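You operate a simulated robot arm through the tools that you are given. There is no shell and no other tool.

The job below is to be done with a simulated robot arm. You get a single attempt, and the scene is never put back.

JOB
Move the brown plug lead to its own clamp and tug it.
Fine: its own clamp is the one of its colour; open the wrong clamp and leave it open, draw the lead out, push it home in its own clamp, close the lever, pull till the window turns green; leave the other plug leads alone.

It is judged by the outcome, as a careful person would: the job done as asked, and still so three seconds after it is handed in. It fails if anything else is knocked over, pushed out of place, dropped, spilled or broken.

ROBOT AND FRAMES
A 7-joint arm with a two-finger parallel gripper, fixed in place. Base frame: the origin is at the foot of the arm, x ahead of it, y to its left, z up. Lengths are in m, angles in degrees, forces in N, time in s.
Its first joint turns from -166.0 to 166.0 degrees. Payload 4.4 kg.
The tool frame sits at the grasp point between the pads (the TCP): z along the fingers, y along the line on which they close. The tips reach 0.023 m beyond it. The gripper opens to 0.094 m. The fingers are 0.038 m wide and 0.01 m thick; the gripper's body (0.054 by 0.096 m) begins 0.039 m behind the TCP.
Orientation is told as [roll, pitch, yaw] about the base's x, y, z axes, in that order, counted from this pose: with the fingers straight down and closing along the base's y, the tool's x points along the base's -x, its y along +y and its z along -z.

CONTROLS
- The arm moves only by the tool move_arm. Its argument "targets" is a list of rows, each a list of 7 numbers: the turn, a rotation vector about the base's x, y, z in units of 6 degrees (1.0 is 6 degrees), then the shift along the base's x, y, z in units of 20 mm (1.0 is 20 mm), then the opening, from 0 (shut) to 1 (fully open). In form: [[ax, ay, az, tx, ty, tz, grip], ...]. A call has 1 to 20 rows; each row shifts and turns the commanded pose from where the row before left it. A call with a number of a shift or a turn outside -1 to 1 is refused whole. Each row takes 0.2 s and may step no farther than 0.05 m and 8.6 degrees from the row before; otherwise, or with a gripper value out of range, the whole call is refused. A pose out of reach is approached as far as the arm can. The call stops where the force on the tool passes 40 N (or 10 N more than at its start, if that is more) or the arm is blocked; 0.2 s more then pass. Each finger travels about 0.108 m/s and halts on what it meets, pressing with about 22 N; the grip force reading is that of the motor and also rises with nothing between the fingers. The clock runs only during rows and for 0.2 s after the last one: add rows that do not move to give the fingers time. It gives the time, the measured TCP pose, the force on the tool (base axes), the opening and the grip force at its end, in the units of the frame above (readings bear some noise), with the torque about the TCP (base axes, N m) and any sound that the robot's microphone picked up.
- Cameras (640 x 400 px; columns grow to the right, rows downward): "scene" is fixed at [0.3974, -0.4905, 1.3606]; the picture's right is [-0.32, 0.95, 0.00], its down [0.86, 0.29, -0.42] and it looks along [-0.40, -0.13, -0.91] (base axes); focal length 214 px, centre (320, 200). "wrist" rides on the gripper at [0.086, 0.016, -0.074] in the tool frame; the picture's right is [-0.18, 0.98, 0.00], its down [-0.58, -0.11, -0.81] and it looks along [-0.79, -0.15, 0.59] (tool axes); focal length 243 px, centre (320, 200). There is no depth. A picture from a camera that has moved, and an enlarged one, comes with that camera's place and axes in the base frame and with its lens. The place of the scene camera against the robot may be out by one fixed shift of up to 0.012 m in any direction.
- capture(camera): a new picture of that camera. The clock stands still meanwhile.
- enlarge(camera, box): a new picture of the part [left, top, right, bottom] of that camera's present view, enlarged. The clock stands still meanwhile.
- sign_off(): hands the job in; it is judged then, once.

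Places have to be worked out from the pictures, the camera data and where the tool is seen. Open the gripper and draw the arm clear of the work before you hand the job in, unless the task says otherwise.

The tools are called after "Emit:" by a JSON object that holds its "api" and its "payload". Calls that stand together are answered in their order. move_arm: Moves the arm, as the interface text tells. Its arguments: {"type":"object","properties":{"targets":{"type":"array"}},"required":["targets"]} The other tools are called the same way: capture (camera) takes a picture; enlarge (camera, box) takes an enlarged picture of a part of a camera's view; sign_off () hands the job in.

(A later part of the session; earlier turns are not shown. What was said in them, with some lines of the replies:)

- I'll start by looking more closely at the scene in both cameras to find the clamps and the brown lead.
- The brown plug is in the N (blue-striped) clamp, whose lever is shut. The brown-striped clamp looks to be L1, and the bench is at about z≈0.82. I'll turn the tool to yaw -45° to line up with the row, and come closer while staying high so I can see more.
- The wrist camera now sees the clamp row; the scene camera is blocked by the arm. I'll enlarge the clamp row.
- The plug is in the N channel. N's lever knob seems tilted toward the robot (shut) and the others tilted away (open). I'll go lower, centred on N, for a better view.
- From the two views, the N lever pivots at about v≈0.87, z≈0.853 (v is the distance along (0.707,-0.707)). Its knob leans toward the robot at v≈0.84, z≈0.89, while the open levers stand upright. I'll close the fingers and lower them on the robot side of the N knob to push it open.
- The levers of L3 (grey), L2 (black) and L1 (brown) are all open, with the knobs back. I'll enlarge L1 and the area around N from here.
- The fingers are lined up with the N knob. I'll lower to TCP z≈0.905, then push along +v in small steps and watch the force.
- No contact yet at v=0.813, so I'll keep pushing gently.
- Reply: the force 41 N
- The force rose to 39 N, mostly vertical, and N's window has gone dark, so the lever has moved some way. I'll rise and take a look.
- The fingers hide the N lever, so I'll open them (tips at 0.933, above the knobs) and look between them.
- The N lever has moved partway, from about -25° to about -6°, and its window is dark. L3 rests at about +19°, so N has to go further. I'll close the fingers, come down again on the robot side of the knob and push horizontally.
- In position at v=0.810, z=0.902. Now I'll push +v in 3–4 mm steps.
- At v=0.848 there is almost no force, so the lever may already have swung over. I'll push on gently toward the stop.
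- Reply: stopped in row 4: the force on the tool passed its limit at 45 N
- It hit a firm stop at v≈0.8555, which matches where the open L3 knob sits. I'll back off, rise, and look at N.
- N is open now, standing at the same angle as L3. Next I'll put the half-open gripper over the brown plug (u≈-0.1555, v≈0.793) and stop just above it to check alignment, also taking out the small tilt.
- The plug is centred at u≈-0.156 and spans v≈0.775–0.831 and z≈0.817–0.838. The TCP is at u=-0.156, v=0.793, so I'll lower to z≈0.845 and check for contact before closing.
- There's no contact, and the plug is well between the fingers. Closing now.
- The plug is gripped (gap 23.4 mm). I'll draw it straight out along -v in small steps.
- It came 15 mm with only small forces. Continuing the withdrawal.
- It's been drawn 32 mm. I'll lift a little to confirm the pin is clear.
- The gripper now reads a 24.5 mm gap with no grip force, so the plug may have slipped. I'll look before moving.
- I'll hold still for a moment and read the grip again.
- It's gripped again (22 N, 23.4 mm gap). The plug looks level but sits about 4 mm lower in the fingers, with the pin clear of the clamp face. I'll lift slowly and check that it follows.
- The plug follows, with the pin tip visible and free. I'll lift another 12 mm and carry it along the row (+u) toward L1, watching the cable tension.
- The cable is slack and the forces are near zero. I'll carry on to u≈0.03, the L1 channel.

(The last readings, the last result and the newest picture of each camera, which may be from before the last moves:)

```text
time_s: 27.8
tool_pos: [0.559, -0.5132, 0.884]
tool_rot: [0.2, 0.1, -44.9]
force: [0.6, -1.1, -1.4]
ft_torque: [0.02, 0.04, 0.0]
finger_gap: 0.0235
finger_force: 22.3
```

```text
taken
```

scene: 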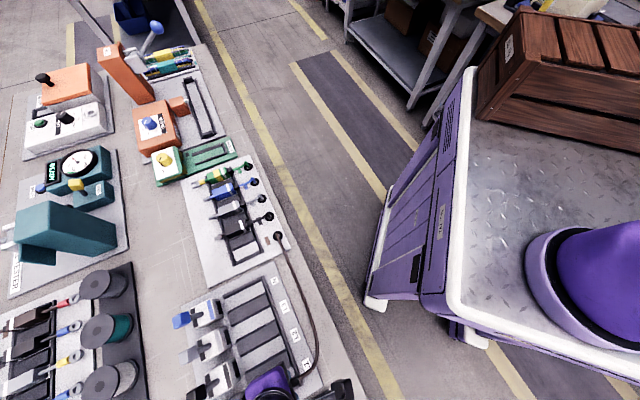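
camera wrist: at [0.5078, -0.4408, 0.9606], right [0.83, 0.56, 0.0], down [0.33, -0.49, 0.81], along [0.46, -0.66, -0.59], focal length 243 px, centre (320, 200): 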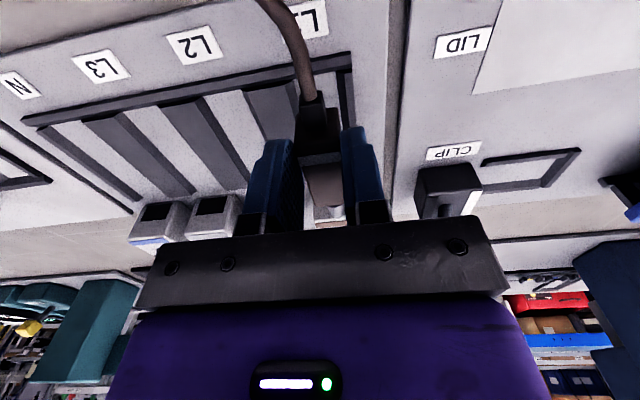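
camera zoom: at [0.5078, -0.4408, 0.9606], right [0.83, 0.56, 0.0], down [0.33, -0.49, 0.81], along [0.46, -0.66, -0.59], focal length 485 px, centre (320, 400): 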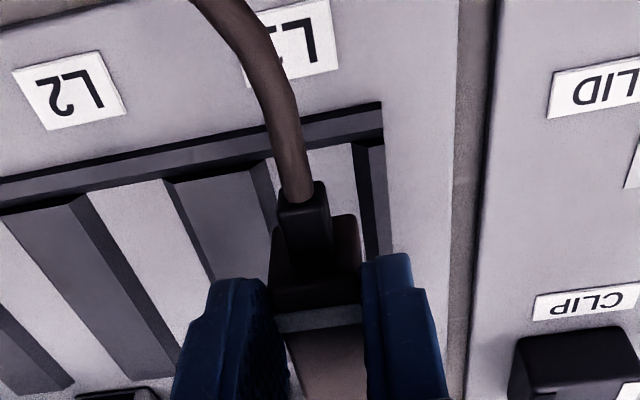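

I'm now at u=0.0324, v=0.758. Combining the views, L1's centre is at u≈0.031. I'll shift slightly and lower the plug into L1's channel, keeping the pin about 9 mm short of the clamp face.

Emit:
{"api": "move_arm", "payload": {"targets": [[0, 0, 0, 0.2, -0.3, 0, 0], [0, 0, 0, 0, 0, -0.5, 0], [0, 0, 0, 0, 0, -0.5, 0], [0, 0, 0, 0, 0, -0.35, 0], [0, 0, 0, 0, 0, -0.25, 0]]}}

Emit:
{"api": "capture", "payload": {"camera": "wrist"}}

Emit:
{"api": "enlarge", "payload": {"camera": "wrist", "box": [220, 60, 420, 220]}}

Emit:
{"api": "enlarge", "payload": {"camera": "scene", "box": [170, 270, 362, 400]}}

```text
time_s: 29.0
tool_pos: [0.5619, -0.5173, 0.8547]
tool_rot: [0.2, -0.1, -45.0]
force: [-0.5, 0.3, -0.3]
ft_torque: [0.01, -0.01, -0.03]
finger_gap: 0.023
finger_force: 21.7
```

```text
taken
camera wrist: at [0.5118, -0.4453, 0.9292], right [0.82, 0.57, 0.0], down [0.33, -0.49, 0.81], along [0.46, -0.66, -0.59], focal length 243 px, centre (320, 200)
```

wrist: 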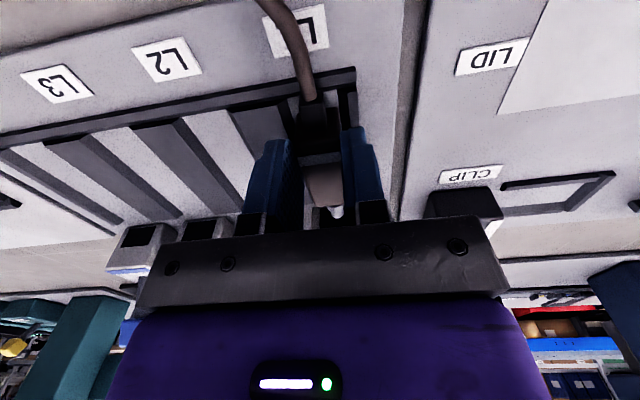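

```text
2.50 times, centred on (320, 140) of wrist
camera zoom: at [0.5118, -0.4453, 0.9292], right [0.82, 0.57, 0.0], down [0.33, -0.49, 0.81], along [0.46, -0.66, -0.59], focal length 606 px, centre (320, 350)
```

zoom: 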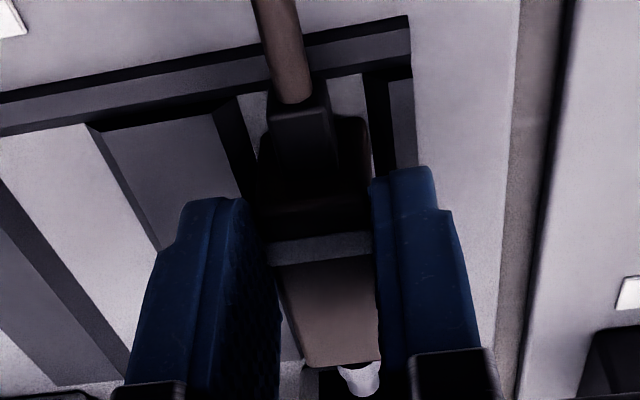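

```text
3.08 times, centred on (266, 335) of scene
camera zoom: at [0.3974, -0.4905, 1.3606], right [-0.32, 0.95, 0.0], down [0.86, 0.29, -0.42], along [-0.4, -0.13, -0.91], focal length 660 px, centre (486, -215)
```

zoom: 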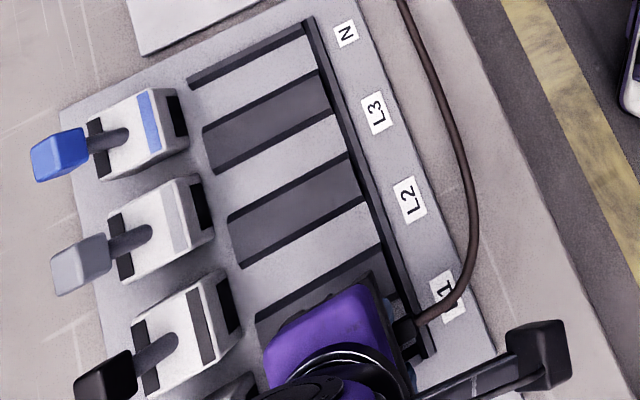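

The plug is lined up in L1's channel, and the hole is visible around the pin, centred at u≈0.031. I'll lower 5 mm to home height and start the insertion.

Emit:
{"api": "move_arm", "payload": {"targets": [[0, 0, 0, 0, 0, -0.25, 0], [0, 0, 0, 0.14, -0.14, 0, 0], [0, 0, 0, 0.14, -0.14, 0, 0], [0, 0, 0, 0.14, -0.14, 0, 0], [0, 0, 0, 0.14, -0.14, 0, 0]]}}

Emit:
{"api": "capture", "payload": {"camera": "wrist"}}

Emit:
{"api": "enlarge", "payload": {"camera": "wrist", "box": [220, 60, 420, 220]}}

```text
time_s: 30.2
tool_pos: [0.5732, -0.5297, 0.8493]
tool_rot: [0.1, -0.1, -44.9]
force: [-4.3, 3.8, 16.7]
ft_torque: [-0.03, 0.06, -0.01]
finger_gap: 0.0233
finger_force: 22.0
```

```text
taken
camera wrist: at [0.5223, -0.4565, 0.9246], right [0.83, 0.56, 0.0], down [0.33, -0.49, 0.81], along [0.46, -0.67, -0.59], focal length 243 px, centre (320, 200)
```

wrist: 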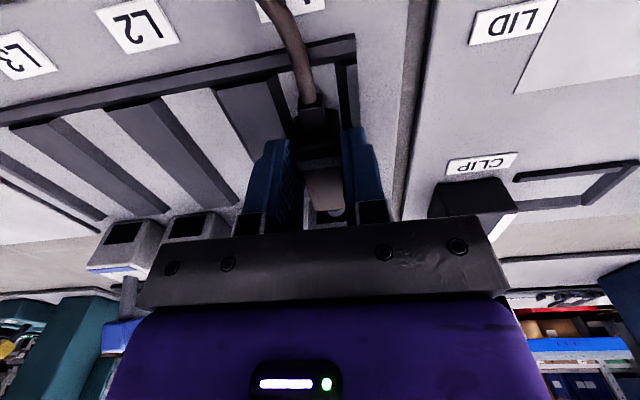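

```text
2.50 times, centred on (320, 140) of wrist
camera zoom: at [0.5223, -0.4565, 0.9246], right [0.83, 0.56, 0.0], down [0.33, -0.49, 0.81], along [0.46, -0.67, -0.59], focal length 606 px, centre (320, 350)
```

zoom: 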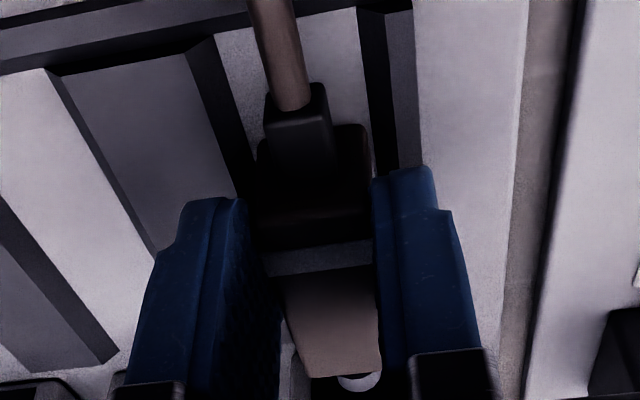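

The plug's bottom is now on the channel floor (16.7 N upward), which sets its height. I'll ease up 1 mm and keep pushing it in.

Emit:
{"api": "move_arm", "payload": {"targets": [[0, 0, 0, 0, 0, 0.05, 0], [0, 0, 0, 0.1, -0.1, 0, 0], [0, 0, 0, 0.1, -0.1, 0, 0], [0, 0, 0, 0.1, -0.1, 0, 0]]}}

Emit:
{"api": "enlarge", "payload": {"camera": "wrist", "box": [220, 60, 420, 220]}}

```text
time_s: 31.2
tool_pos: [0.5795, -0.5361, 0.8497]
tool_rot: [0.2, 0.0, -45.0]
force: [-0.6, 0.4, -1.1]
ft_torque: [0.01, 0.01, -0.02]
finger_gap: 0.0231
finger_force: 22.1
```

```text
2.50 times, centred on (320, 140) of wrist
camera zoom: at [0.5294, -0.4619, 0.9251], right [0.83, 0.56, 0.0], down [0.33, -0.49, 0.81], along [0.46, -0.66, -0.59], focal length 606 px, centre (320, 350)
```

zoom: 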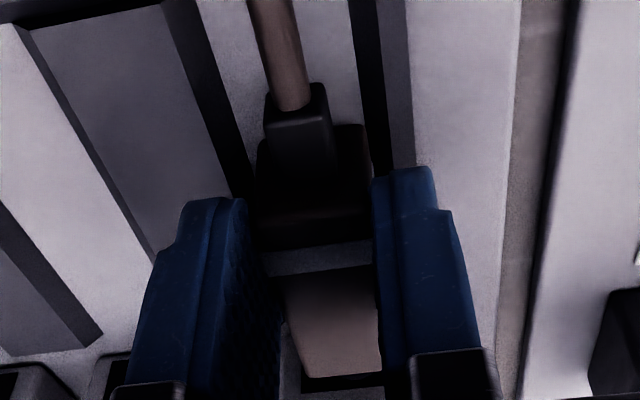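

The pin has entered the hole with no resistance, at v=0.789. I'll keep pushing in small steps until it bottoms.

Emit:
{"api": "move_arm", "payload": {"targets": [[0, 0, 0, 0.075, -0.075, 0, 0], [0, 0, 0, 0.075, -0.075, 0, 0], [0, 0, 0, 0.05, -0.05, 0, 0]]}}

Emit:
{"api": "enlarge", "payload": {"camera": "wrist", "box": [220, 60, 420, 220]}}

```text
time_s: 32.0
tool_pos: [0.5818, -0.5383, 0.8482]
tool_rot: [0.2, 0.1, -45.0]
force: [-8.4, 13.6, 9.1]
ft_torque: [0.22, 0.19, 0.09]
finger_gap: 0.0236
finger_force: 22.1
```

```text
2.50 times, centred on (320, 140) of wrist
camera zoom: at [0.532, -0.4655, 0.9241], right [0.82, 0.57, 0.0], down [0.33, -0.49, 0.81], along [0.46, -0.66, -0.59], focal length 606 px, centre (320, 350)
```

zoom: 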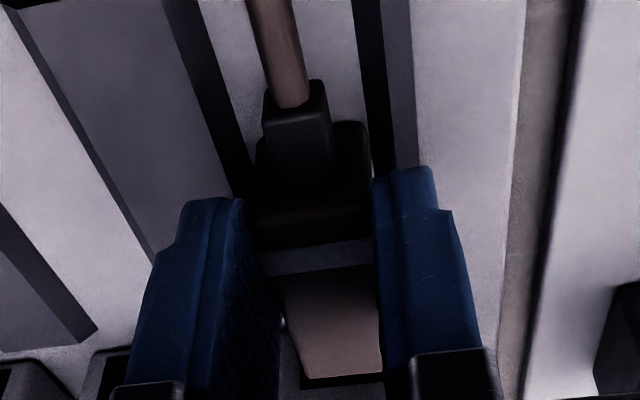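

Contact at v≈0.792, the same depth it had in N, with 16 N of reaction. I'll press a little more to be sure it's fully home.

Emit:
{"api": "move_arm", "payload": {"targets": [[0, 0, 0, 0.05, -0.05, 0, 0], [0, 0, 0, 0.05, -0.05, 0, 0]]}}

Emit:
{"api": "enlarge", "payload": {"camera": "wrist", "box": [220, 60, 420, 220]}}

```text
time_s: 32.6
tool_pos: [0.5845, -0.5412, 0.8492]
tool_rot: [0.0, 0.1, -45.0]
force: [-8.3, 14.8, -0.6]
ft_torque: [0.38, 0.26, 0.16]
finger_gap: 0.0233
finger_force: 22.1
```

```text
2.50 times, centred on (320, 140) of wrist
camera zoom: at [0.5348, -0.4695, 0.9242], right [0.82, 0.57, 0.0], down [0.33, -0.49, 0.81], along [0.46, -0.66, -0.59], focal length 606 px, centre (320, 350)
```

zoom: 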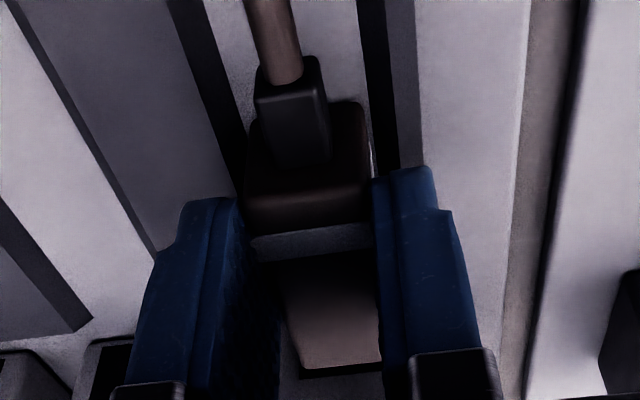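

The fingers slid about 4 mm along the plug at ~17 N while the plug stayed put, so it is firmly at its stop. I'll release it and rise to check.

Emit:
{"api": "move_arm", "payload": {"targets": [[0, 0, 0, -0.03, 0.03, 0, 0.1], [0, 0, 0, 0, 0, 0, 0.45], [0, 0, 0, 0, 0, 0, 0.55], [0, 0, 0, 0, 0, 0.6, 0.55], [0, 0, 0, 0, 0, 0.8, 0.55], [0, 0, 0, 0, 0, 0.8, 0.55]]}}

Emit:
{"api": "capture", "payload": {"camera": "wrist"}}

Emit:
{"api": "enlarge", "payload": {"camera": "wrist", "box": [220, 40, 440, 220]}}

```text
time_s: 34.0
tool_pos: [0.5849, -0.542, 0.8929]
tool_rot: [0.1, 0.0, -45.0]
force: [-0.5, -0.1, -0.7]
ft_torque: [0.03, 0.0, -0.02]
finger_gap: 0.0515
finger_force: 0.0
```

```text
taken
camera wrist: at [0.5352, -0.4689, 0.9684], right [0.82, 0.57, 0.0], down [0.33, -0.49, 0.81], along [0.46, -0.66, -0.59], focal length 243 px, centre (320, 200)
```

wrist: 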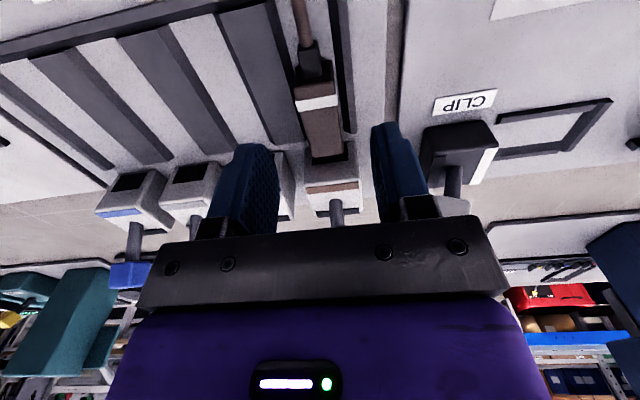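

```text
2.22 times, centred on (330, 130) of wrist
camera zoom: at [0.5352, -0.4689, 0.9684], right [0.82, 0.57, 0.0], down [0.33, -0.49, 0.81], along [0.46, -0.66, -0.59], focal length 539 px, centre (298, 356)
```

zoom: 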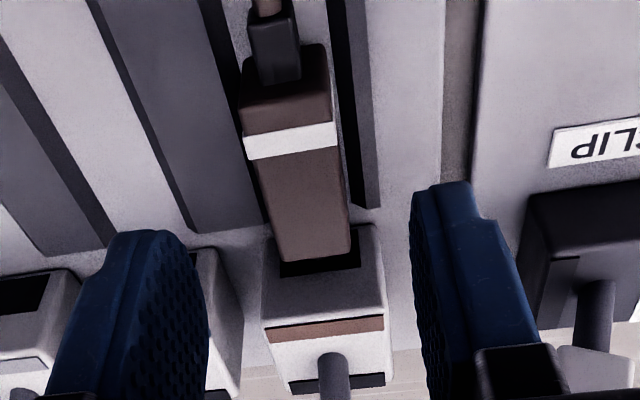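

The plug is home in L1: its front is against the brown-striped clamp's face at u≈0.030. Now for L1's lever. I'll rise, close the fingers, pass over the knob to its far side and look before descending.

Emit:
{"api": "move_arm", "payload": {"targets": [[0, 0, 0, 0, 0, 0.9, 0.3], [0, 0, 0, 0, 0, 0.9, 0], [0, 0, 0, 0, 0, 0.9, 0], [0, 0, 0, 0, 0, 0.9, 0], [0, 0, 0, 0.588, -0.588, 0, 0], [0, 0, 0, 0.588, -0.588, 0, 0], [0, 0, 0, 0.588, -0.588, 0, 0], [0, 0, 0, 0.588, -0.588, 0, 0]]}}

Emit:
{"api": "capture", "payload": {"camera": "wrist"}}

Emit:
{"api": "enlarge", "payload": {"camera": "scene", "box": [60, 270, 268, 400]}}

```text
time_s: 35.8
tool_pos: [0.6325, -0.5891, 0.9666]
tool_rot: [0.1, 0.0, -45.0]
force: [-0.1, -0.6, 0.2]
ft_torque: [0.01, 0.0, 0.0]
finger_gap: 0.0
finger_force: 21.9
```

```text
taken
camera wrist: at [0.5823, -0.516, 1.0416], right [0.82, 0.57, 0.0], down [0.33, -0.49, 0.81], along [0.46, -0.66, -0.59], focal length 243 px, centre (320, 200)
```

wrist: 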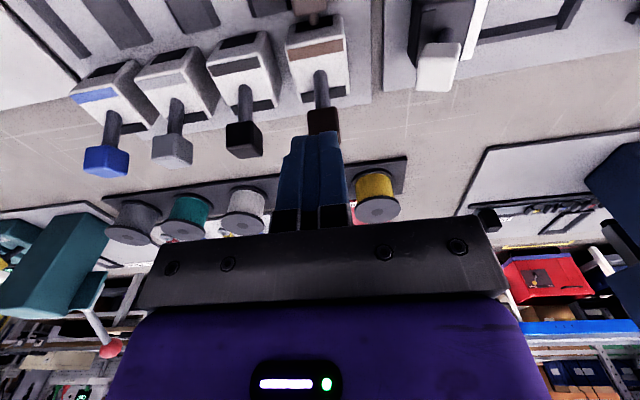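

```text
3.08 times, centred on (164, 335) of scene
camera zoom: at [0.3974, -0.4905, 1.3606], right [-0.32, 0.95, 0.0], down [0.86, 0.29, -0.42], along [-0.4, -0.13, -0.91], focal length 660 px, centre (800, -215)
```

zoom: 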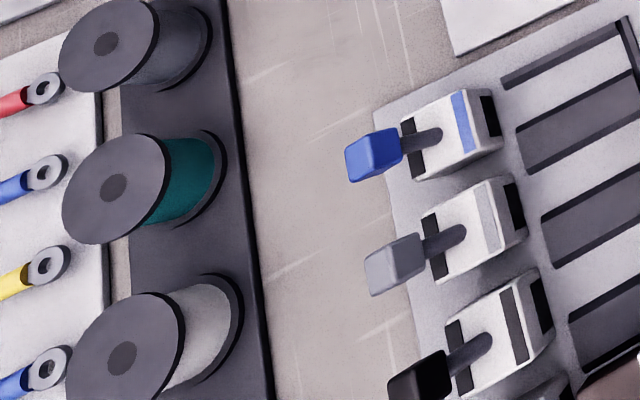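

The spools behind are at v≥1.02 with tops near z≈0.86, so there's room behind the L1 knob. I'll continue to v≈0.93 and descend to TCP z≈0.905.

Emit:
{"api": "move_arm", "payload": {"targets": [[0, 0, 0, 0.585, -0.585, 0, 0], [0, 0, 0, 0.585, -0.585, 0, 0], [0, 0, 0, 0.585, -0.585, 0, 0], [0, 0, 0, 0.585, -0.585, 0, 0], [0, 0, 0, 0, 0, -0.8, 0], [0, 0, 0, 0, 0, -0.8, 0], [0, 0, 0, 0, 0, -0.8, 0], [0, 0, 0, 0, 0, -0.7, 0]]}}

Emit:
{"api": "capture", "payload": {"camera": "wrist"}}

Emit:
{"api": "capture", "payload": {"camera": "scene"}}

```text
time_s: 37.6
tool_pos: [0.6781, -0.6342, 0.9036]
tool_rot: [0.2, -0.1, -45.0]
force: [-0.4, -0.1, 0.0]
ft_torque: [0.04, -0.03, -0.01]
finger_gap: 0.0
finger_force: 21.8
```

```text
taken
camera wrist: at [0.6283, -0.5623, 0.9792], right [0.83, 0.56, 0.0], down [0.33, -0.49, 0.81], along [0.46, -0.66, -0.59], focal length 243 px, centre (320, 200)
```

wrist: 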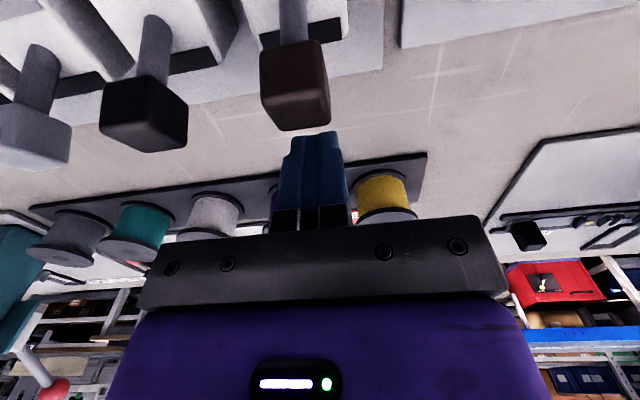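

```text
taken
```

scene: 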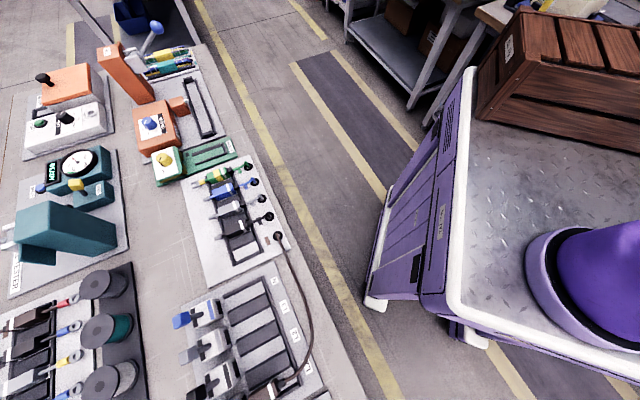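

The fingers are directly behind the brown knob (u≈0.030, v≈0.884). Now I'll push the lever toward the robot (-v) in small steps.

Emit:
{"api": "move_arm", "payload": {"targets": [[0, 0, 0, -0.14, 0.14, 0, 0], [0, 0, 0, -0.14, 0.14, 0, 0], [0, 0, 0, -0.14, 0.14, 0, 0], [0, 0, 0, -0.14, 0.14, 0, 0], [0, 0, 0, -0.14, 0.14, 0, 0], [0, 0, 0, -0.12, 0.12, 0, 0], [0, 0, 0, -0.12, 0.12, 0, 0], [0, 0, 0, -0.12, 0.12, 0, 0], [0, 0, 0, -0.12, 0.12, 0, 0]]}}

Emit:
{"api": "capture", "payload": {"camera": "wrist"}}

```text
time_s: 39.1
tool_pos: [0.6618, -0.6191, 0.9081]
tool_rot: [0.1, -0.4, -44.9]
force: [1.6, -1.6, 5.8]
ft_torque: [0.07, 0.06, -0.05]
finger_gap: 0.0
finger_force: 22.0
stopped in row 7: the force on the tool passed its limit at 42 N (the readings are from after the stop); the commanded pose is now the measured one
```

```text
taken
camera wrist: at [0.6121, -0.5458, 0.9832], right [0.82, 0.57, 0.0], down [0.33, -0.48, 0.81], along [0.46, -0.67, -0.59], focal length 243 px, centre (320, 200)
```

wrist: 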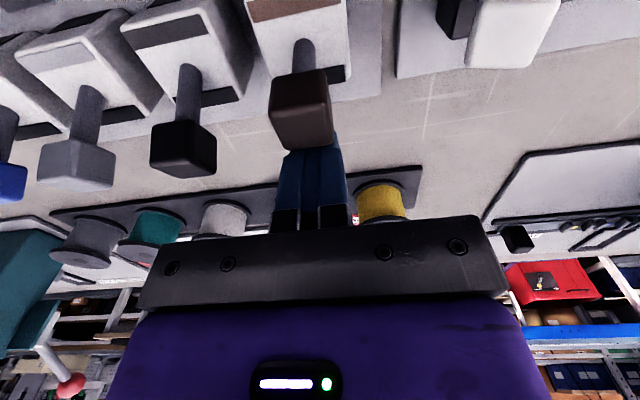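

The lever moved partway (to about +7°) before friction lifted the fingers to the force limit. From here the knob's path is nearly flat, so I'll keep pushing with a slight rise.

Emit:
{"api": "move_arm", "payload": {"targets": [[0, 0, 0, -0.1, 0.1, 0.03, 0], [0, 0, 0, -0.1, 0.1, 0.03, 0], [0, 0, 0, -0.1, 0.1, 0.03, 0], [0, 0, 0, -0.1, 0.1, 0.02, 0], [0, 0, 0, -0.1, 0.1, 0, 0], [0, 0, 0, -0.1, 0.1, 0, 0]]}}

Emit:
{"api": "capture", "payload": {"camera": "wrist"}}

```text
time_s: 40.5
tool_pos: [0.6496, -0.6057, 0.9092]
tool_rot: [0.1, -0.4, -44.9]
force: [0.1, 1.3, -0.4]
ft_torque: [-0.01, -0.01, 0.02]
finger_gap: 0.0
finger_force: 22.5
```

```text
taken
camera wrist: at [0.5994, -0.5338, 0.9845], right [0.82, 0.57, 0.0], down [0.33, -0.49, 0.81], along [0.46, -0.67, -0.59], focal length 243 px, centre (320, 200)
```

wrist: 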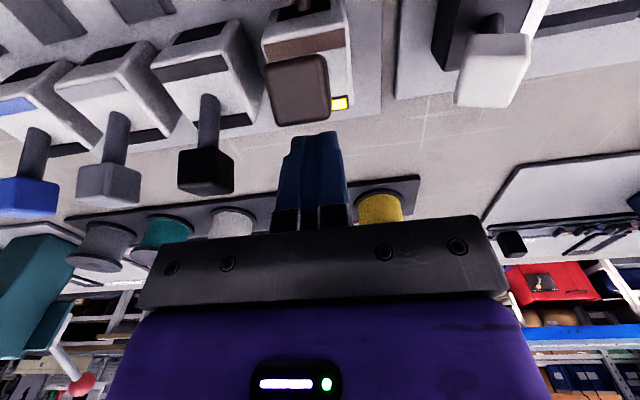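

The lever has snapped over and L1's window now shows yellow. I'll nudge a little further to confirm it's fully closed.

Emit:
{"api": "move_arm", "payload": {"targets": [[0, 0, 0, -0.1, 0.1, 0, 0], [0, 0, 0, -0.1, 0.1, 0, 0], [0, 0, 0, -0.1, 0.1, 0, 0], [0, 0, 0, -0.07, 0.07, 0, 0]]}}

Emit:
{"api": "enlarge", "payload": {"camera": "wrist", "box": [200, 0, 420, 180]}}

```text
time_s: 41.5
tool_pos: [0.6471, -0.6013, 0.9125]
tool_rot: [0.0, -0.9, -45.0]
force: [6.4, -8.8, 3.9]
ft_torque: [-0.07, -0.1, 0.08]
finger_gap: 0.0
finger_force: 22.3
stopped in row 4: the force on the tool passed its limit at 43 N (the readings are from after the stop); the commanded pose is now the measured one
```

```text
2.22 times, centred on (310, 90) of wrist
camera zoom: at [0.5959, -0.5286, 0.9867], right [0.82, 0.57, 0.0], down [0.32, -0.48, 0.82], along [0.46, -0.67, -0.58], focal length 539 px, centre (342, 444)
```

zoom: 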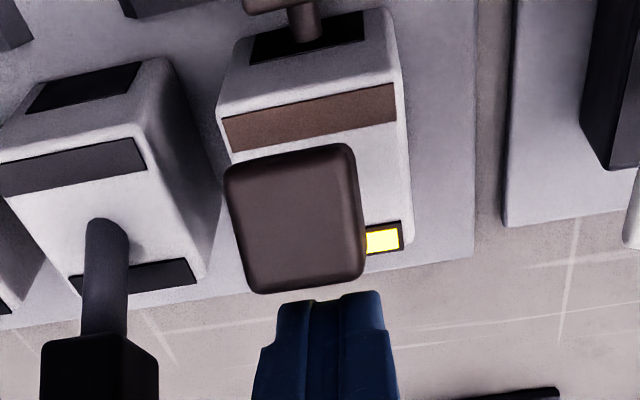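

L1's lever is firmly against its closed stop and the window is yellow. I'll back away, rise, and go over the plug to tug it, correcting the small tilt.

Emit:
{"api": "move_arm", "payload": {"targets": [[0.106, 0.106, 0, 0.5, -0.5, 0, 0], [0, 0, 0, 0, 0, 0.9, 0], [0, 0, 0, 0, 0, 1, 0], [0, 0, 0, 0, 0, 1, 0], [0, 0, 0, -0.6, 0.447, 0, 0], [0, 0, 0, -0.525, 0.525, 0, 0], [0, 0, 0, -0.525, 0.525, 0, 0], [0, 0, 0, -0.525, 0.525, 0, 0], [0, 0, 0, -0.525, 0.525, 0, 0], [0, 0, 0, -0.525, 0.525, 0, 0], [0, 0, 0, -0.525, 0.525, 0, 0], [0, 0, 0, 0, 0, 0, 0.55], [0, 0, 0, 0, 0, -0.8, 0.55], [0, 0, 0, 0, 0, -0.8, 0.55]]}}

Emit:
{"api": "capture", "payload": {"camera": "wrist"}}

Emit:
{"api": "enlarge", "payload": {"camera": "wrist", "box": [220, 20, 440, 220]}}

```text
time_s: 44.5
tool_pos: [0.5812, -0.5379, 0.9373]
tool_rot: [0.0, 0.1, -44.9]
force: [0.0, 0.2, 0.6]
ft_torque: [0.0, 0.01, -0.01]
finger_gap: 0.0519
finger_force: 0.0
```

```text
taken
camera wrist: at [0.5308, -0.4665, 1.0129], right [0.82, 0.57, 0.0], down [0.33, -0.49, 0.81], along [0.46, -0.66, -0.59], focal length 243 px, centre (320, 200)
```

wrist: 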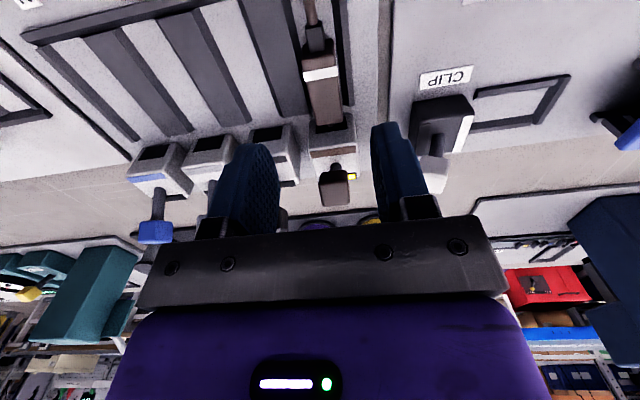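

```text
2.00 times, centred on (330, 120) of wrist
camera zoom: at [0.5308, -0.4665, 1.0129], right [0.82, 0.57, 0.0], down [0.33, -0.49, 0.81], along [0.46, -0.66, -0.59], focal length 485 px, centre (300, 360)
```

zoom: 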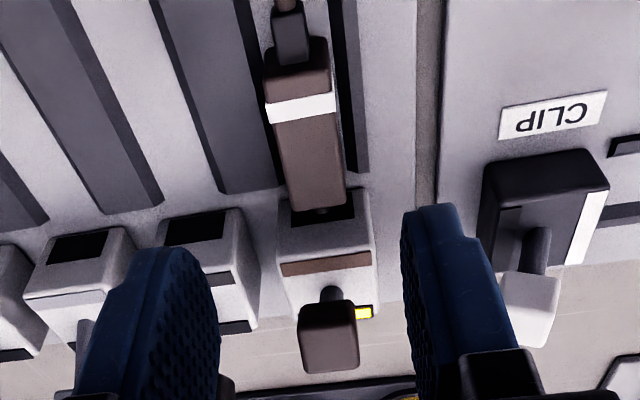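

The window is yellow and the plug is centred between the fingers (u≈0.0305). I'll lower and grip it.

Emit:
{"api": "move_arm", "payload": {"targets": [[0, 0, 0, 0, 0, -0.9, 0.55], [0, 0, 0, 0, 0, -0.9, 0.55], [0, 0, 0, 0, 0, -0.9, 0.55], [0, 0, 0, 0, 0, -0.9, 0.55], [0, 0, 0, 0, 0, -0.5, 0.55], [0, 0, 0, 0, 0, -0.5, 0.55]]}}

Emit:
{"api": "enlarge", "payload": {"camera": "wrist", "box": [220, 60, 420, 220]}}

```text
time_s: 45.9
tool_pos: [0.5815, -0.5391, 0.8528]
tool_rot: [0.0, -0.4, -44.8]
force: [-10.8, 13.5, 29.6]
ft_torque: [-1.63, -1.49, 0.08]
finger_gap: 0.0514
finger_force: 0.0
stopped in row 6: the force on the tool passed its limit at 60 N (the readings are from after the stop); the commanded pose is now the measured one
```

```text
2.50 times, centred on (320, 140) of wrist
camera zoom: at [0.531, -0.4663, 0.9287], right [0.82, 0.57, 0.0], down [0.33, -0.48, 0.81], along [0.46, -0.67, -0.59], focal length 606 px, centre (320, 350)
```

zoom: 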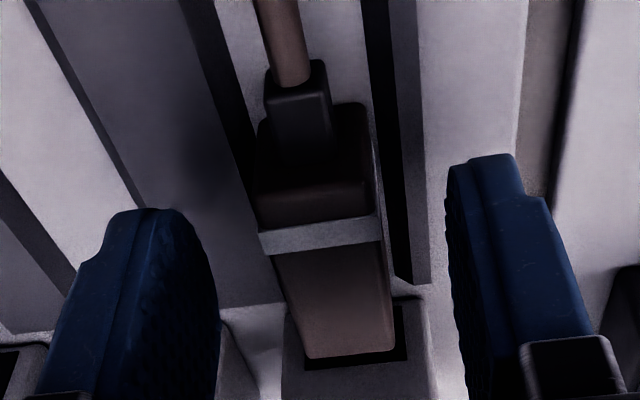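

Something blocked the descent at z≈0.853. The torque puts the contact about 45 mm ahead of the TCP at z≈0.90, where the hand would meet the now-forward L1 knob. I'll rise and check that the lever and window are unchanged.

Emit:
{"api": "move_arm", "payload": {"targets": [[0, 0, 0, 0, 0, 0.5, 0.55], [0, 0, 0, 0, 0, 0.8, 0.55], [0.047, 0.047, 0, 0, 0, 0.8, 0.55], [0, 0, 0, -0.545, 0.545, 0, 0.55], [0, 0, 0, 0, 0, 0, 0.55]]}}

Emit:
{"api": "capture", "payload": {"camera": "wrist"}}

Emit:
{"api": "enlarge", "payload": {"camera": "wrist", "box": [220, 40, 440, 220]}}

```text
time_s: 47.1
tool_pos: [0.5717, -0.5296, 0.8937]
tool_rot: [0.0, 0.1, -44.9]
force: [-0.9, -0.3, -0.1]
ft_torque: [0.0, 0.0, 0.0]
finger_gap: 0.0516
finger_force: 0.0
```

```text
taken
camera wrist: at [0.5214, -0.4572, 0.9693], right [0.82, 0.57, 0.0], down [0.34, -0.49, 0.8], along [0.46, -0.66, -0.59], focal length 243 px, centre (320, 200)
```

wrist: 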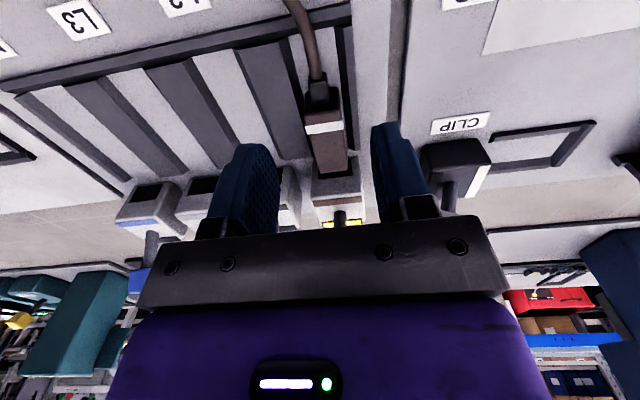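

```text
2.22 times, centred on (330, 130) of wrist
camera zoom: at [0.5214, -0.4572, 0.9693], right [0.82, 0.57, 0.0], down [0.34, -0.49, 0.8], along [0.46, -0.66, -0.59], focal length 539 px, centre (298, 356)
```

zoom: 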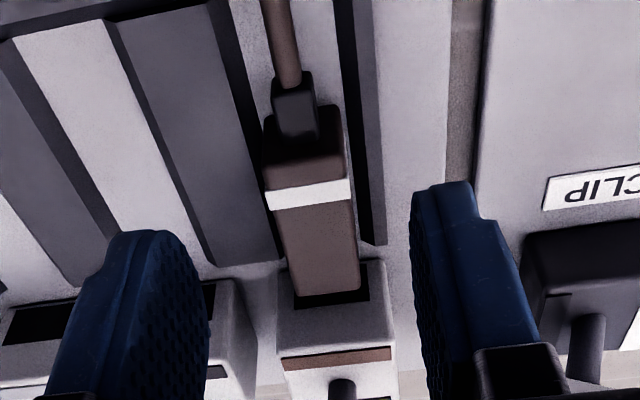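

The window is still yellow and the lever still closed. With the TCP now at v≈0.779 the hand should clear the knob, so I'll lower carefully.

Emit:
{"api": "move_arm", "payload": {"targets": [[0, 0, 0, 0, 0, -0.6, 0.55], [0, 0, 0, 0, 0, -0.6, 0.55], [0, 0, 0, 0, 0, -0.4, 0.55], [0, 0, 0, 0, 0, -0.3, 0.55], [0, 0, 0, 0, 0, -0.2, 0.55], [0, 0, 0, 0, 0, -0.2, 0.55]]}}

Emit:
{"api": "enlarge", "payload": {"camera": "wrist", "box": [220, 60, 420, 220]}}

```text
time_s: 48.5
tool_pos: [0.5713, -0.5277, 0.8457]
tool_rot: [0.0, 0.1, -44.9]
force: [0.0, -0.2, -0.3]
ft_torque: [0.01, -0.01, 0.01]
finger_gap: 0.0515
finger_force: 0.1
```

```text
2.50 times, centred on (320, 140) of wrist
camera zoom: at [0.5218, -0.4556, 0.9214], right [0.82, 0.57, 0.0], down [0.34, -0.49, 0.81], along [0.46, -0.66, -0.59], focal length 606 px, centre (320, 350)
```

zoom: 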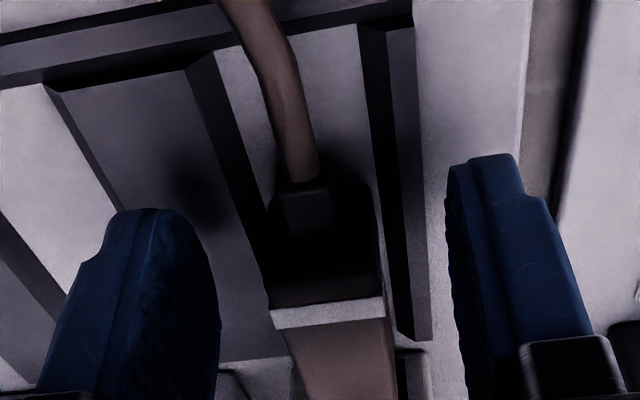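

No contact now. I'll close on the plug.

Emit:
{"api": "move_arm", "payload": {"targets": [[0, 0, 0, 0, 0, 0, 0.3], [0, 0, 0, 0, 0, 0, 0.1], [0, 0, 0, 0, 0, 0, 0], [0, 0, 0, 0, 0, 0, 0]]}}

Emit:
{"api": "enlarge", "payload": {"camera": "wrist", "box": [220, 60, 420, 230]}}

Emit:
{"api": "enlarge", "payload": {"camera": "scene", "box": [150, 270, 342, 400]}}

```text
time_s: 49.5
tool_pos: [0.5715, -0.5281, 0.8454]
tool_rot: [0.0, 0.1, -45.1]
force: [-4.5, -6.7, -0.3]
ft_torque: [-0.13, 0.11, -0.15]
finger_gap: 0.0232
finger_force: 22.0
```

```text
2.35 times, centred on (320, 145) of wrist
camera zoom: at [0.5215, -0.4559, 0.9214], right [0.82, 0.57, 0.0], down [0.34, -0.49, 0.8], along [0.45, -0.66, -0.59], focal length 571 px, centre (320, 329)
```

zoom: 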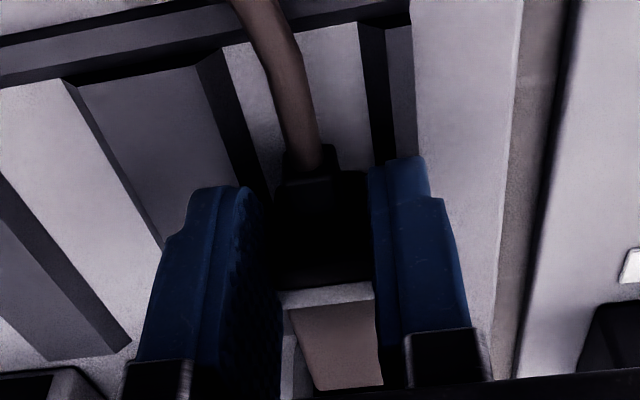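

```text
3.08 times, centred on (246, 335) of scene
camera zoom: at [0.3974, -0.4905, 1.3606], right [-0.32, 0.95, 0.0], down [0.86, 0.29, -0.42], along [-0.4, -0.13, -0.91], focal length 660 px, centre (548, -215)
```

zoom: 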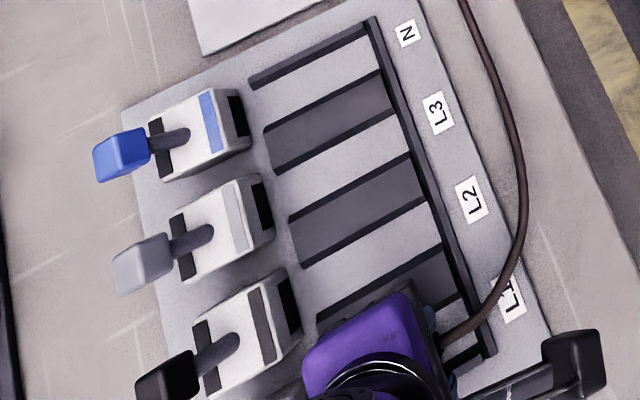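

Gripped (23.2 mm). Now I'll tug along -v in small steps, reading the force and listening.

Emit:
{"api": "move_arm", "payload": {"targets": [[0, 0, 0, -0.045, 0.005, 0, 0], [0, 0, 0, -0.05, 0.05, 0, 0], [0, 0, 0, -0.05, 0.05, 0, 0]]}}

Emit:
{"api": "enlarge", "payload": {"camera": "wrist", "box": [220, 60, 420, 230]}}

```text
time_s: 50.3
tool_pos: [0.5694, -0.5265, 0.8467]
tool_rot: [0.1, 0.1, -44.6]
force: [13.7, -10.5, -5.9]
ft_torque: [-0.29, -0.28, 0.02]
finger_gap: 0.0234
finger_force: 22.5
```

```text
2.35 times, centred on (320, 145) of wrist
camera zoom: at [0.5195, -0.4543, 0.9226], right [0.82, 0.57, 0.0], down [0.34, -0.49, 0.81], along [0.46, -0.66, -0.59], focal length 571 px, centre (320, 329)
```

zoom: 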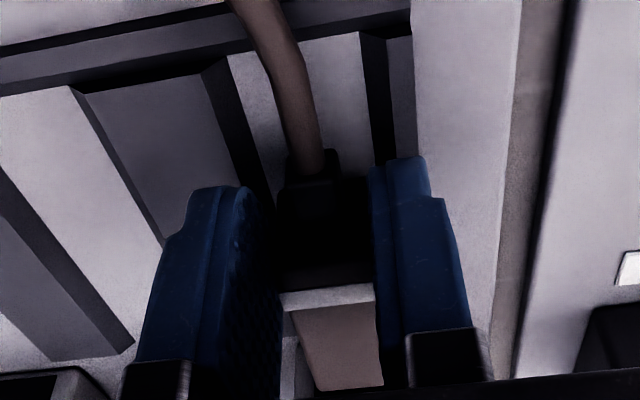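

17 N of pull so far. I'll pull a bit more and watch for slip.

Emit:
{"api": "move_arm", "payload": {"targets": [[0, 0, 0, -0.05, 0.05, 0, 0], [0, 0, 0, -0.05, 0.05, 0, 0]]}}

Emit:
{"api": "capture", "payload": {"camera": "wrist"}}

Emit:
{"api": "enlarge", "payload": {"camera": "wrist", "box": [220, 60, 420, 230]}}

Emit:
{"api": "capture", "payload": {"camera": "scene"}}

```text
time_s: 50.9
tool_pos: [0.5683, -0.5247, 0.8468]
tool_rot: [0.0, 0.2, -44.9]
force: [15.6, -9.1, 2.1]
ft_torque: [-0.28, -0.46, 0.07]
finger_gap: 0.0235
finger_force: 22.0
```

```text
taken
camera wrist: at [0.5173, -0.4523, 0.9228], right [0.82, 0.57, 0.0], down [0.34, -0.49, 0.81], along [0.46, -0.66, -0.59], focal length 243 px, centre (320, 200)
```

wrist: 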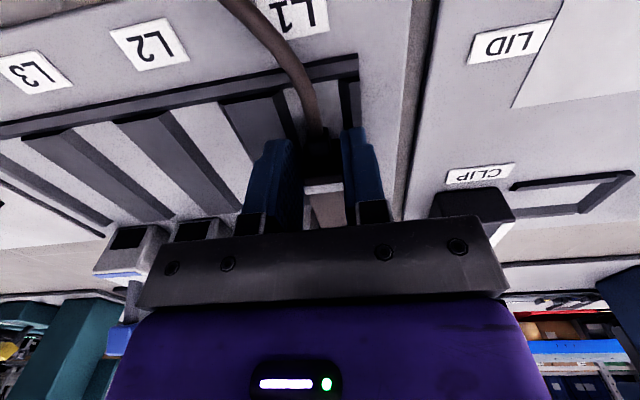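

```text
2.35 times, centred on (320, 145) of wrist
camera zoom: at [0.5173, -0.4523, 0.9228], right [0.82, 0.57, 0.0], down [0.34, -0.49, 0.81], along [0.46, -0.66, -0.59], focal length 571 px, centre (320, 329)
```

zoom: 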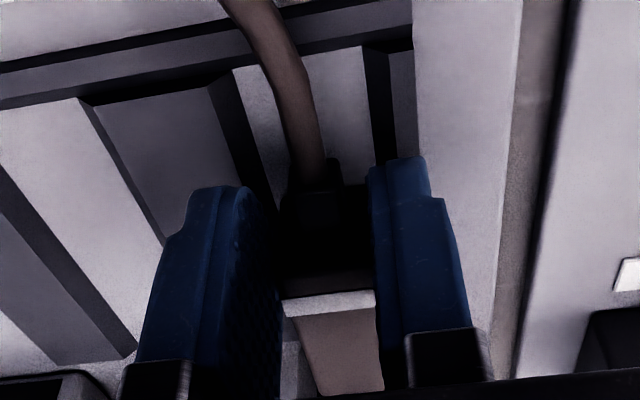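

```text
taken
```

scene: 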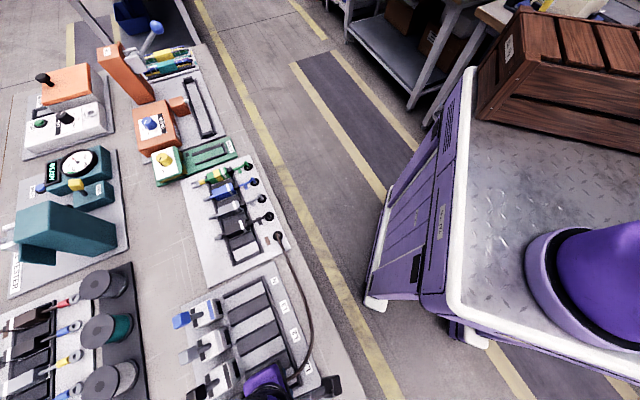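

The pull plateaus at ~17.5 N as the fingers start sliding. I'll release, rise, and check the window.

Emit:
{"api": "move_arm", "payload": {"targets": [[0, 0, 0, 0.05, -0.05, 0, 0], [0, 0, 0, 0.05, -0.05, 0, 0.3], [0, 0, 0, 0, 0, 0, 0.55], [0, 0, 0, 0, 0, 0.7, 0.55], [0, 0, 0, 0, 0, 0.8, 0.55], [0, 0, 0, 0, 0, 0.8, 0.55], [0, 0, 0, 0, 0, 0.8, 0.55]]}}

Emit:
{"api": "capture", "payload": {"camera": "wrist"}}

Emit:
{"api": "enlarge", "payload": {"camera": "wrist", "box": [220, 40, 440, 220]}}

```text
time_s: 52.5
tool_pos: [0.5683, -0.5284, 0.9087]
tool_rot: [0.0, 0.2, -44.8]
force: [-1.4, 0.1, -0.4]
ft_torque: [-0.01, -0.02, -0.01]
finger_gap: 0.0517
finger_force: 0.1
```

```text
taken
camera wrist: at [0.5191, -0.4557, 0.984], right [0.82, 0.57, 0.0], down [0.34, -0.49, 0.8], along [0.45, -0.66, -0.59], focal length 243 px, centre (320, 200)
```

wrist: 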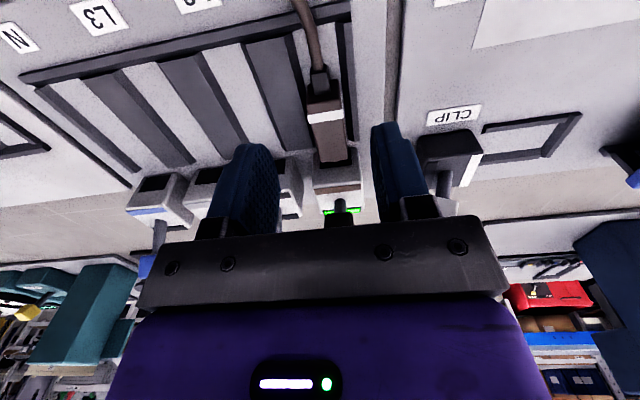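

```text
2.22 times, centred on (330, 130) of wrist
camera zoom: at [0.5191, -0.4557, 0.984], right [0.82, 0.57, 0.0], down [0.34, -0.49, 0.8], along [0.45, -0.66, -0.59], focal length 539 px, centre (298, 356)
```

zoom: 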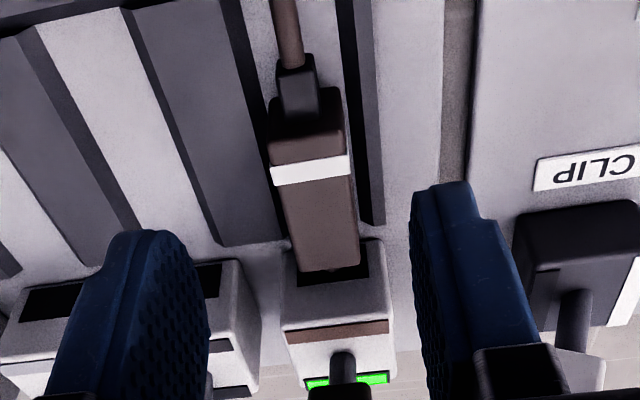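

The L1 window is green. I'll open fully, rise straight up and draw the arm clear before a final check.

Emit:
{"api": "move_arm", "payload": {"targets": [[0, 0, 0, 0, 0, 0.9, 0.55], [0, 0, 0, 0, 0, 0.9, 0.55], [0, 0, 0, 0, 0, 0.9, 1], [0, 0, 0, 0, 0, 0.9, 1], [0, 0, 0, 0, 0, 0.9, 1], [0, 0, 0, 0, 0, 0.9, 1], [0, 0, 0, -0.6, 0.3, 0.6, 1], [0, 0, 0, -0.6, 0.3, 0.6, 1], [0, 0, 0, -0.6, 0.3, 0.3, 1], [0, 0, 0, -0.6, 0.3, 0, 1]]}}

Emit:
{"api": "capture", "payload": {"camera": "wrist"}}

Emit:
{"api": "capture", "payload": {"camera": "scene"}}

```text
time_s: 54.7
tool_pos: [0.52, -0.502, 1.047]
tool_rot: [0.0, 0.2, -44.9]
force: [0.7, -0.1, -0.2]
ft_torque: [0.0, 0.02, 0.02]
finger_gap: 0.094
finger_force: 0.1
```

```text
taken
camera wrist: at [0.4703, -0.4299, 1.123], right [0.82, 0.57, 0.0], down [0.34, -0.49, 0.8], along [0.45, -0.66, -0.59], focal length 243 px, centre (320, 200)
```

wrist: 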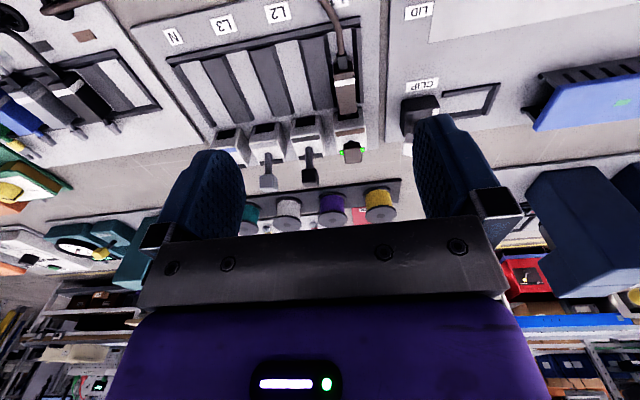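

```text
taken
```

scene: 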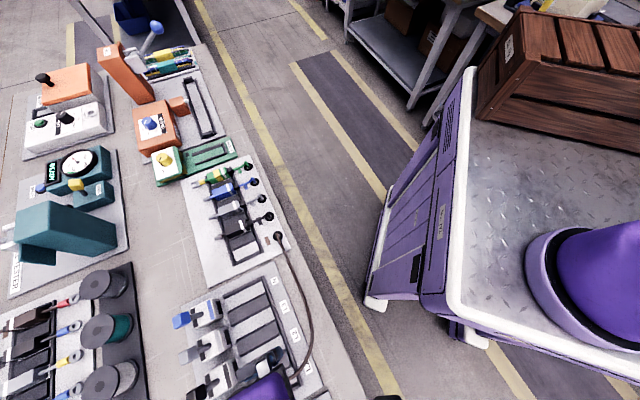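

The arm is clear. I'll enlarge for a last check of the windows, the N lever and the other leads.

Emit:
{"api": "enlarge", "payload": {"camera": "wrist", "box": [200, 60, 424, 200]}}

Emit:
{"api": "enlarge", "payload": {"camera": "scene", "box": [150, 150, 342, 270]}}

Emit:
{"api": "enlarge", "payload": {"camera": "scene", "box": [150, 275, 342, 400]}}

```text
2.86 times, centred on (312, 130) of wrist
camera zoom: at [0.4703, -0.4299, 1.123], right [0.82, 0.57, 0.0], down [0.34, -0.49, 0.8], along [0.45, -0.66, -0.59], focal length 693 px, centre (343, 400)
```

zoom: 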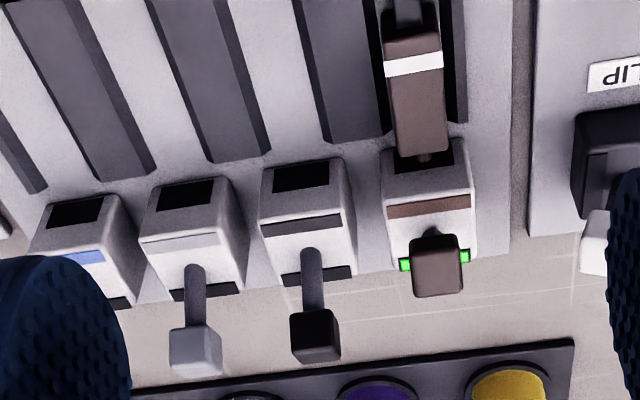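

```text
3.33 times, centred on (246, 210) of scene
camera zoom: at [0.3974, -0.4905, 1.3606], right [-0.32, 0.95, 0.0], down [0.86, 0.29, -0.42], along [-0.4, -0.13, -0.91], focal length 715 px, centre (567, 167)
```

zoom: 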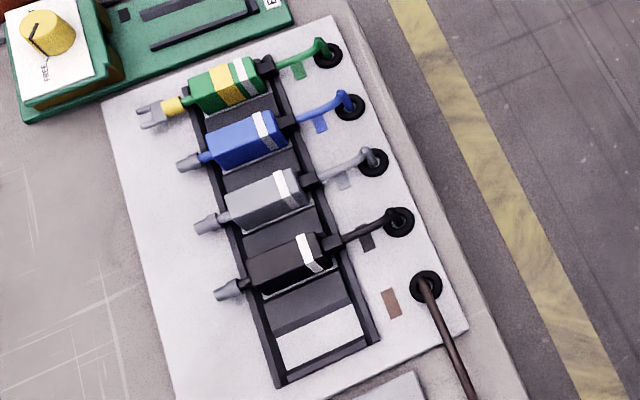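

```text
3.20 times, centred on (246, 338) of scene
camera zoom: at [0.3974, -0.4905, 1.3606], right [-0.32, 0.95, 0.0], down [0.86, 0.29, -0.42], along [-0.4, -0.13, -0.91], focal length 686 px, centre (557, -240)
```

zoom: 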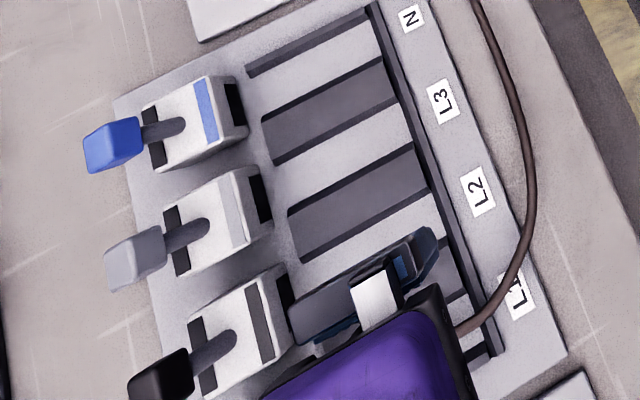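

The brown lead is home in L1, with the lever closed and the window green. N is empty and open, the other leads and levers are untouched, and the arm is clear with the gripper open. Handing in.

Emit:
{"api": "sign_off", "payload": {}}

```text
The job is handed in.
```

The brown lead is now in its own clamp, L1 (brown stripe). Its lever is closed and the window turned green after I tugged the lead. I've handed the job in.

- **Wrong clamp:** the lead had been in N (blue stripe). I opened that clamp and left it open and empty.
- **Tug:** the pull levelled off at about 17.5 N as the fingers began to slide. When I checked, the window was green and the plug was still in place.
- **Bump:** while lowering to grip the plug for the tug, the hand hit the closed L1 lever at up to 60 N. I backed off; the lever stayed closed and its window was unchanged.
- **Everything else:** the other leads and levers looked undisturbed in the final pictures. The gripper is open and the arm is clear of the work.
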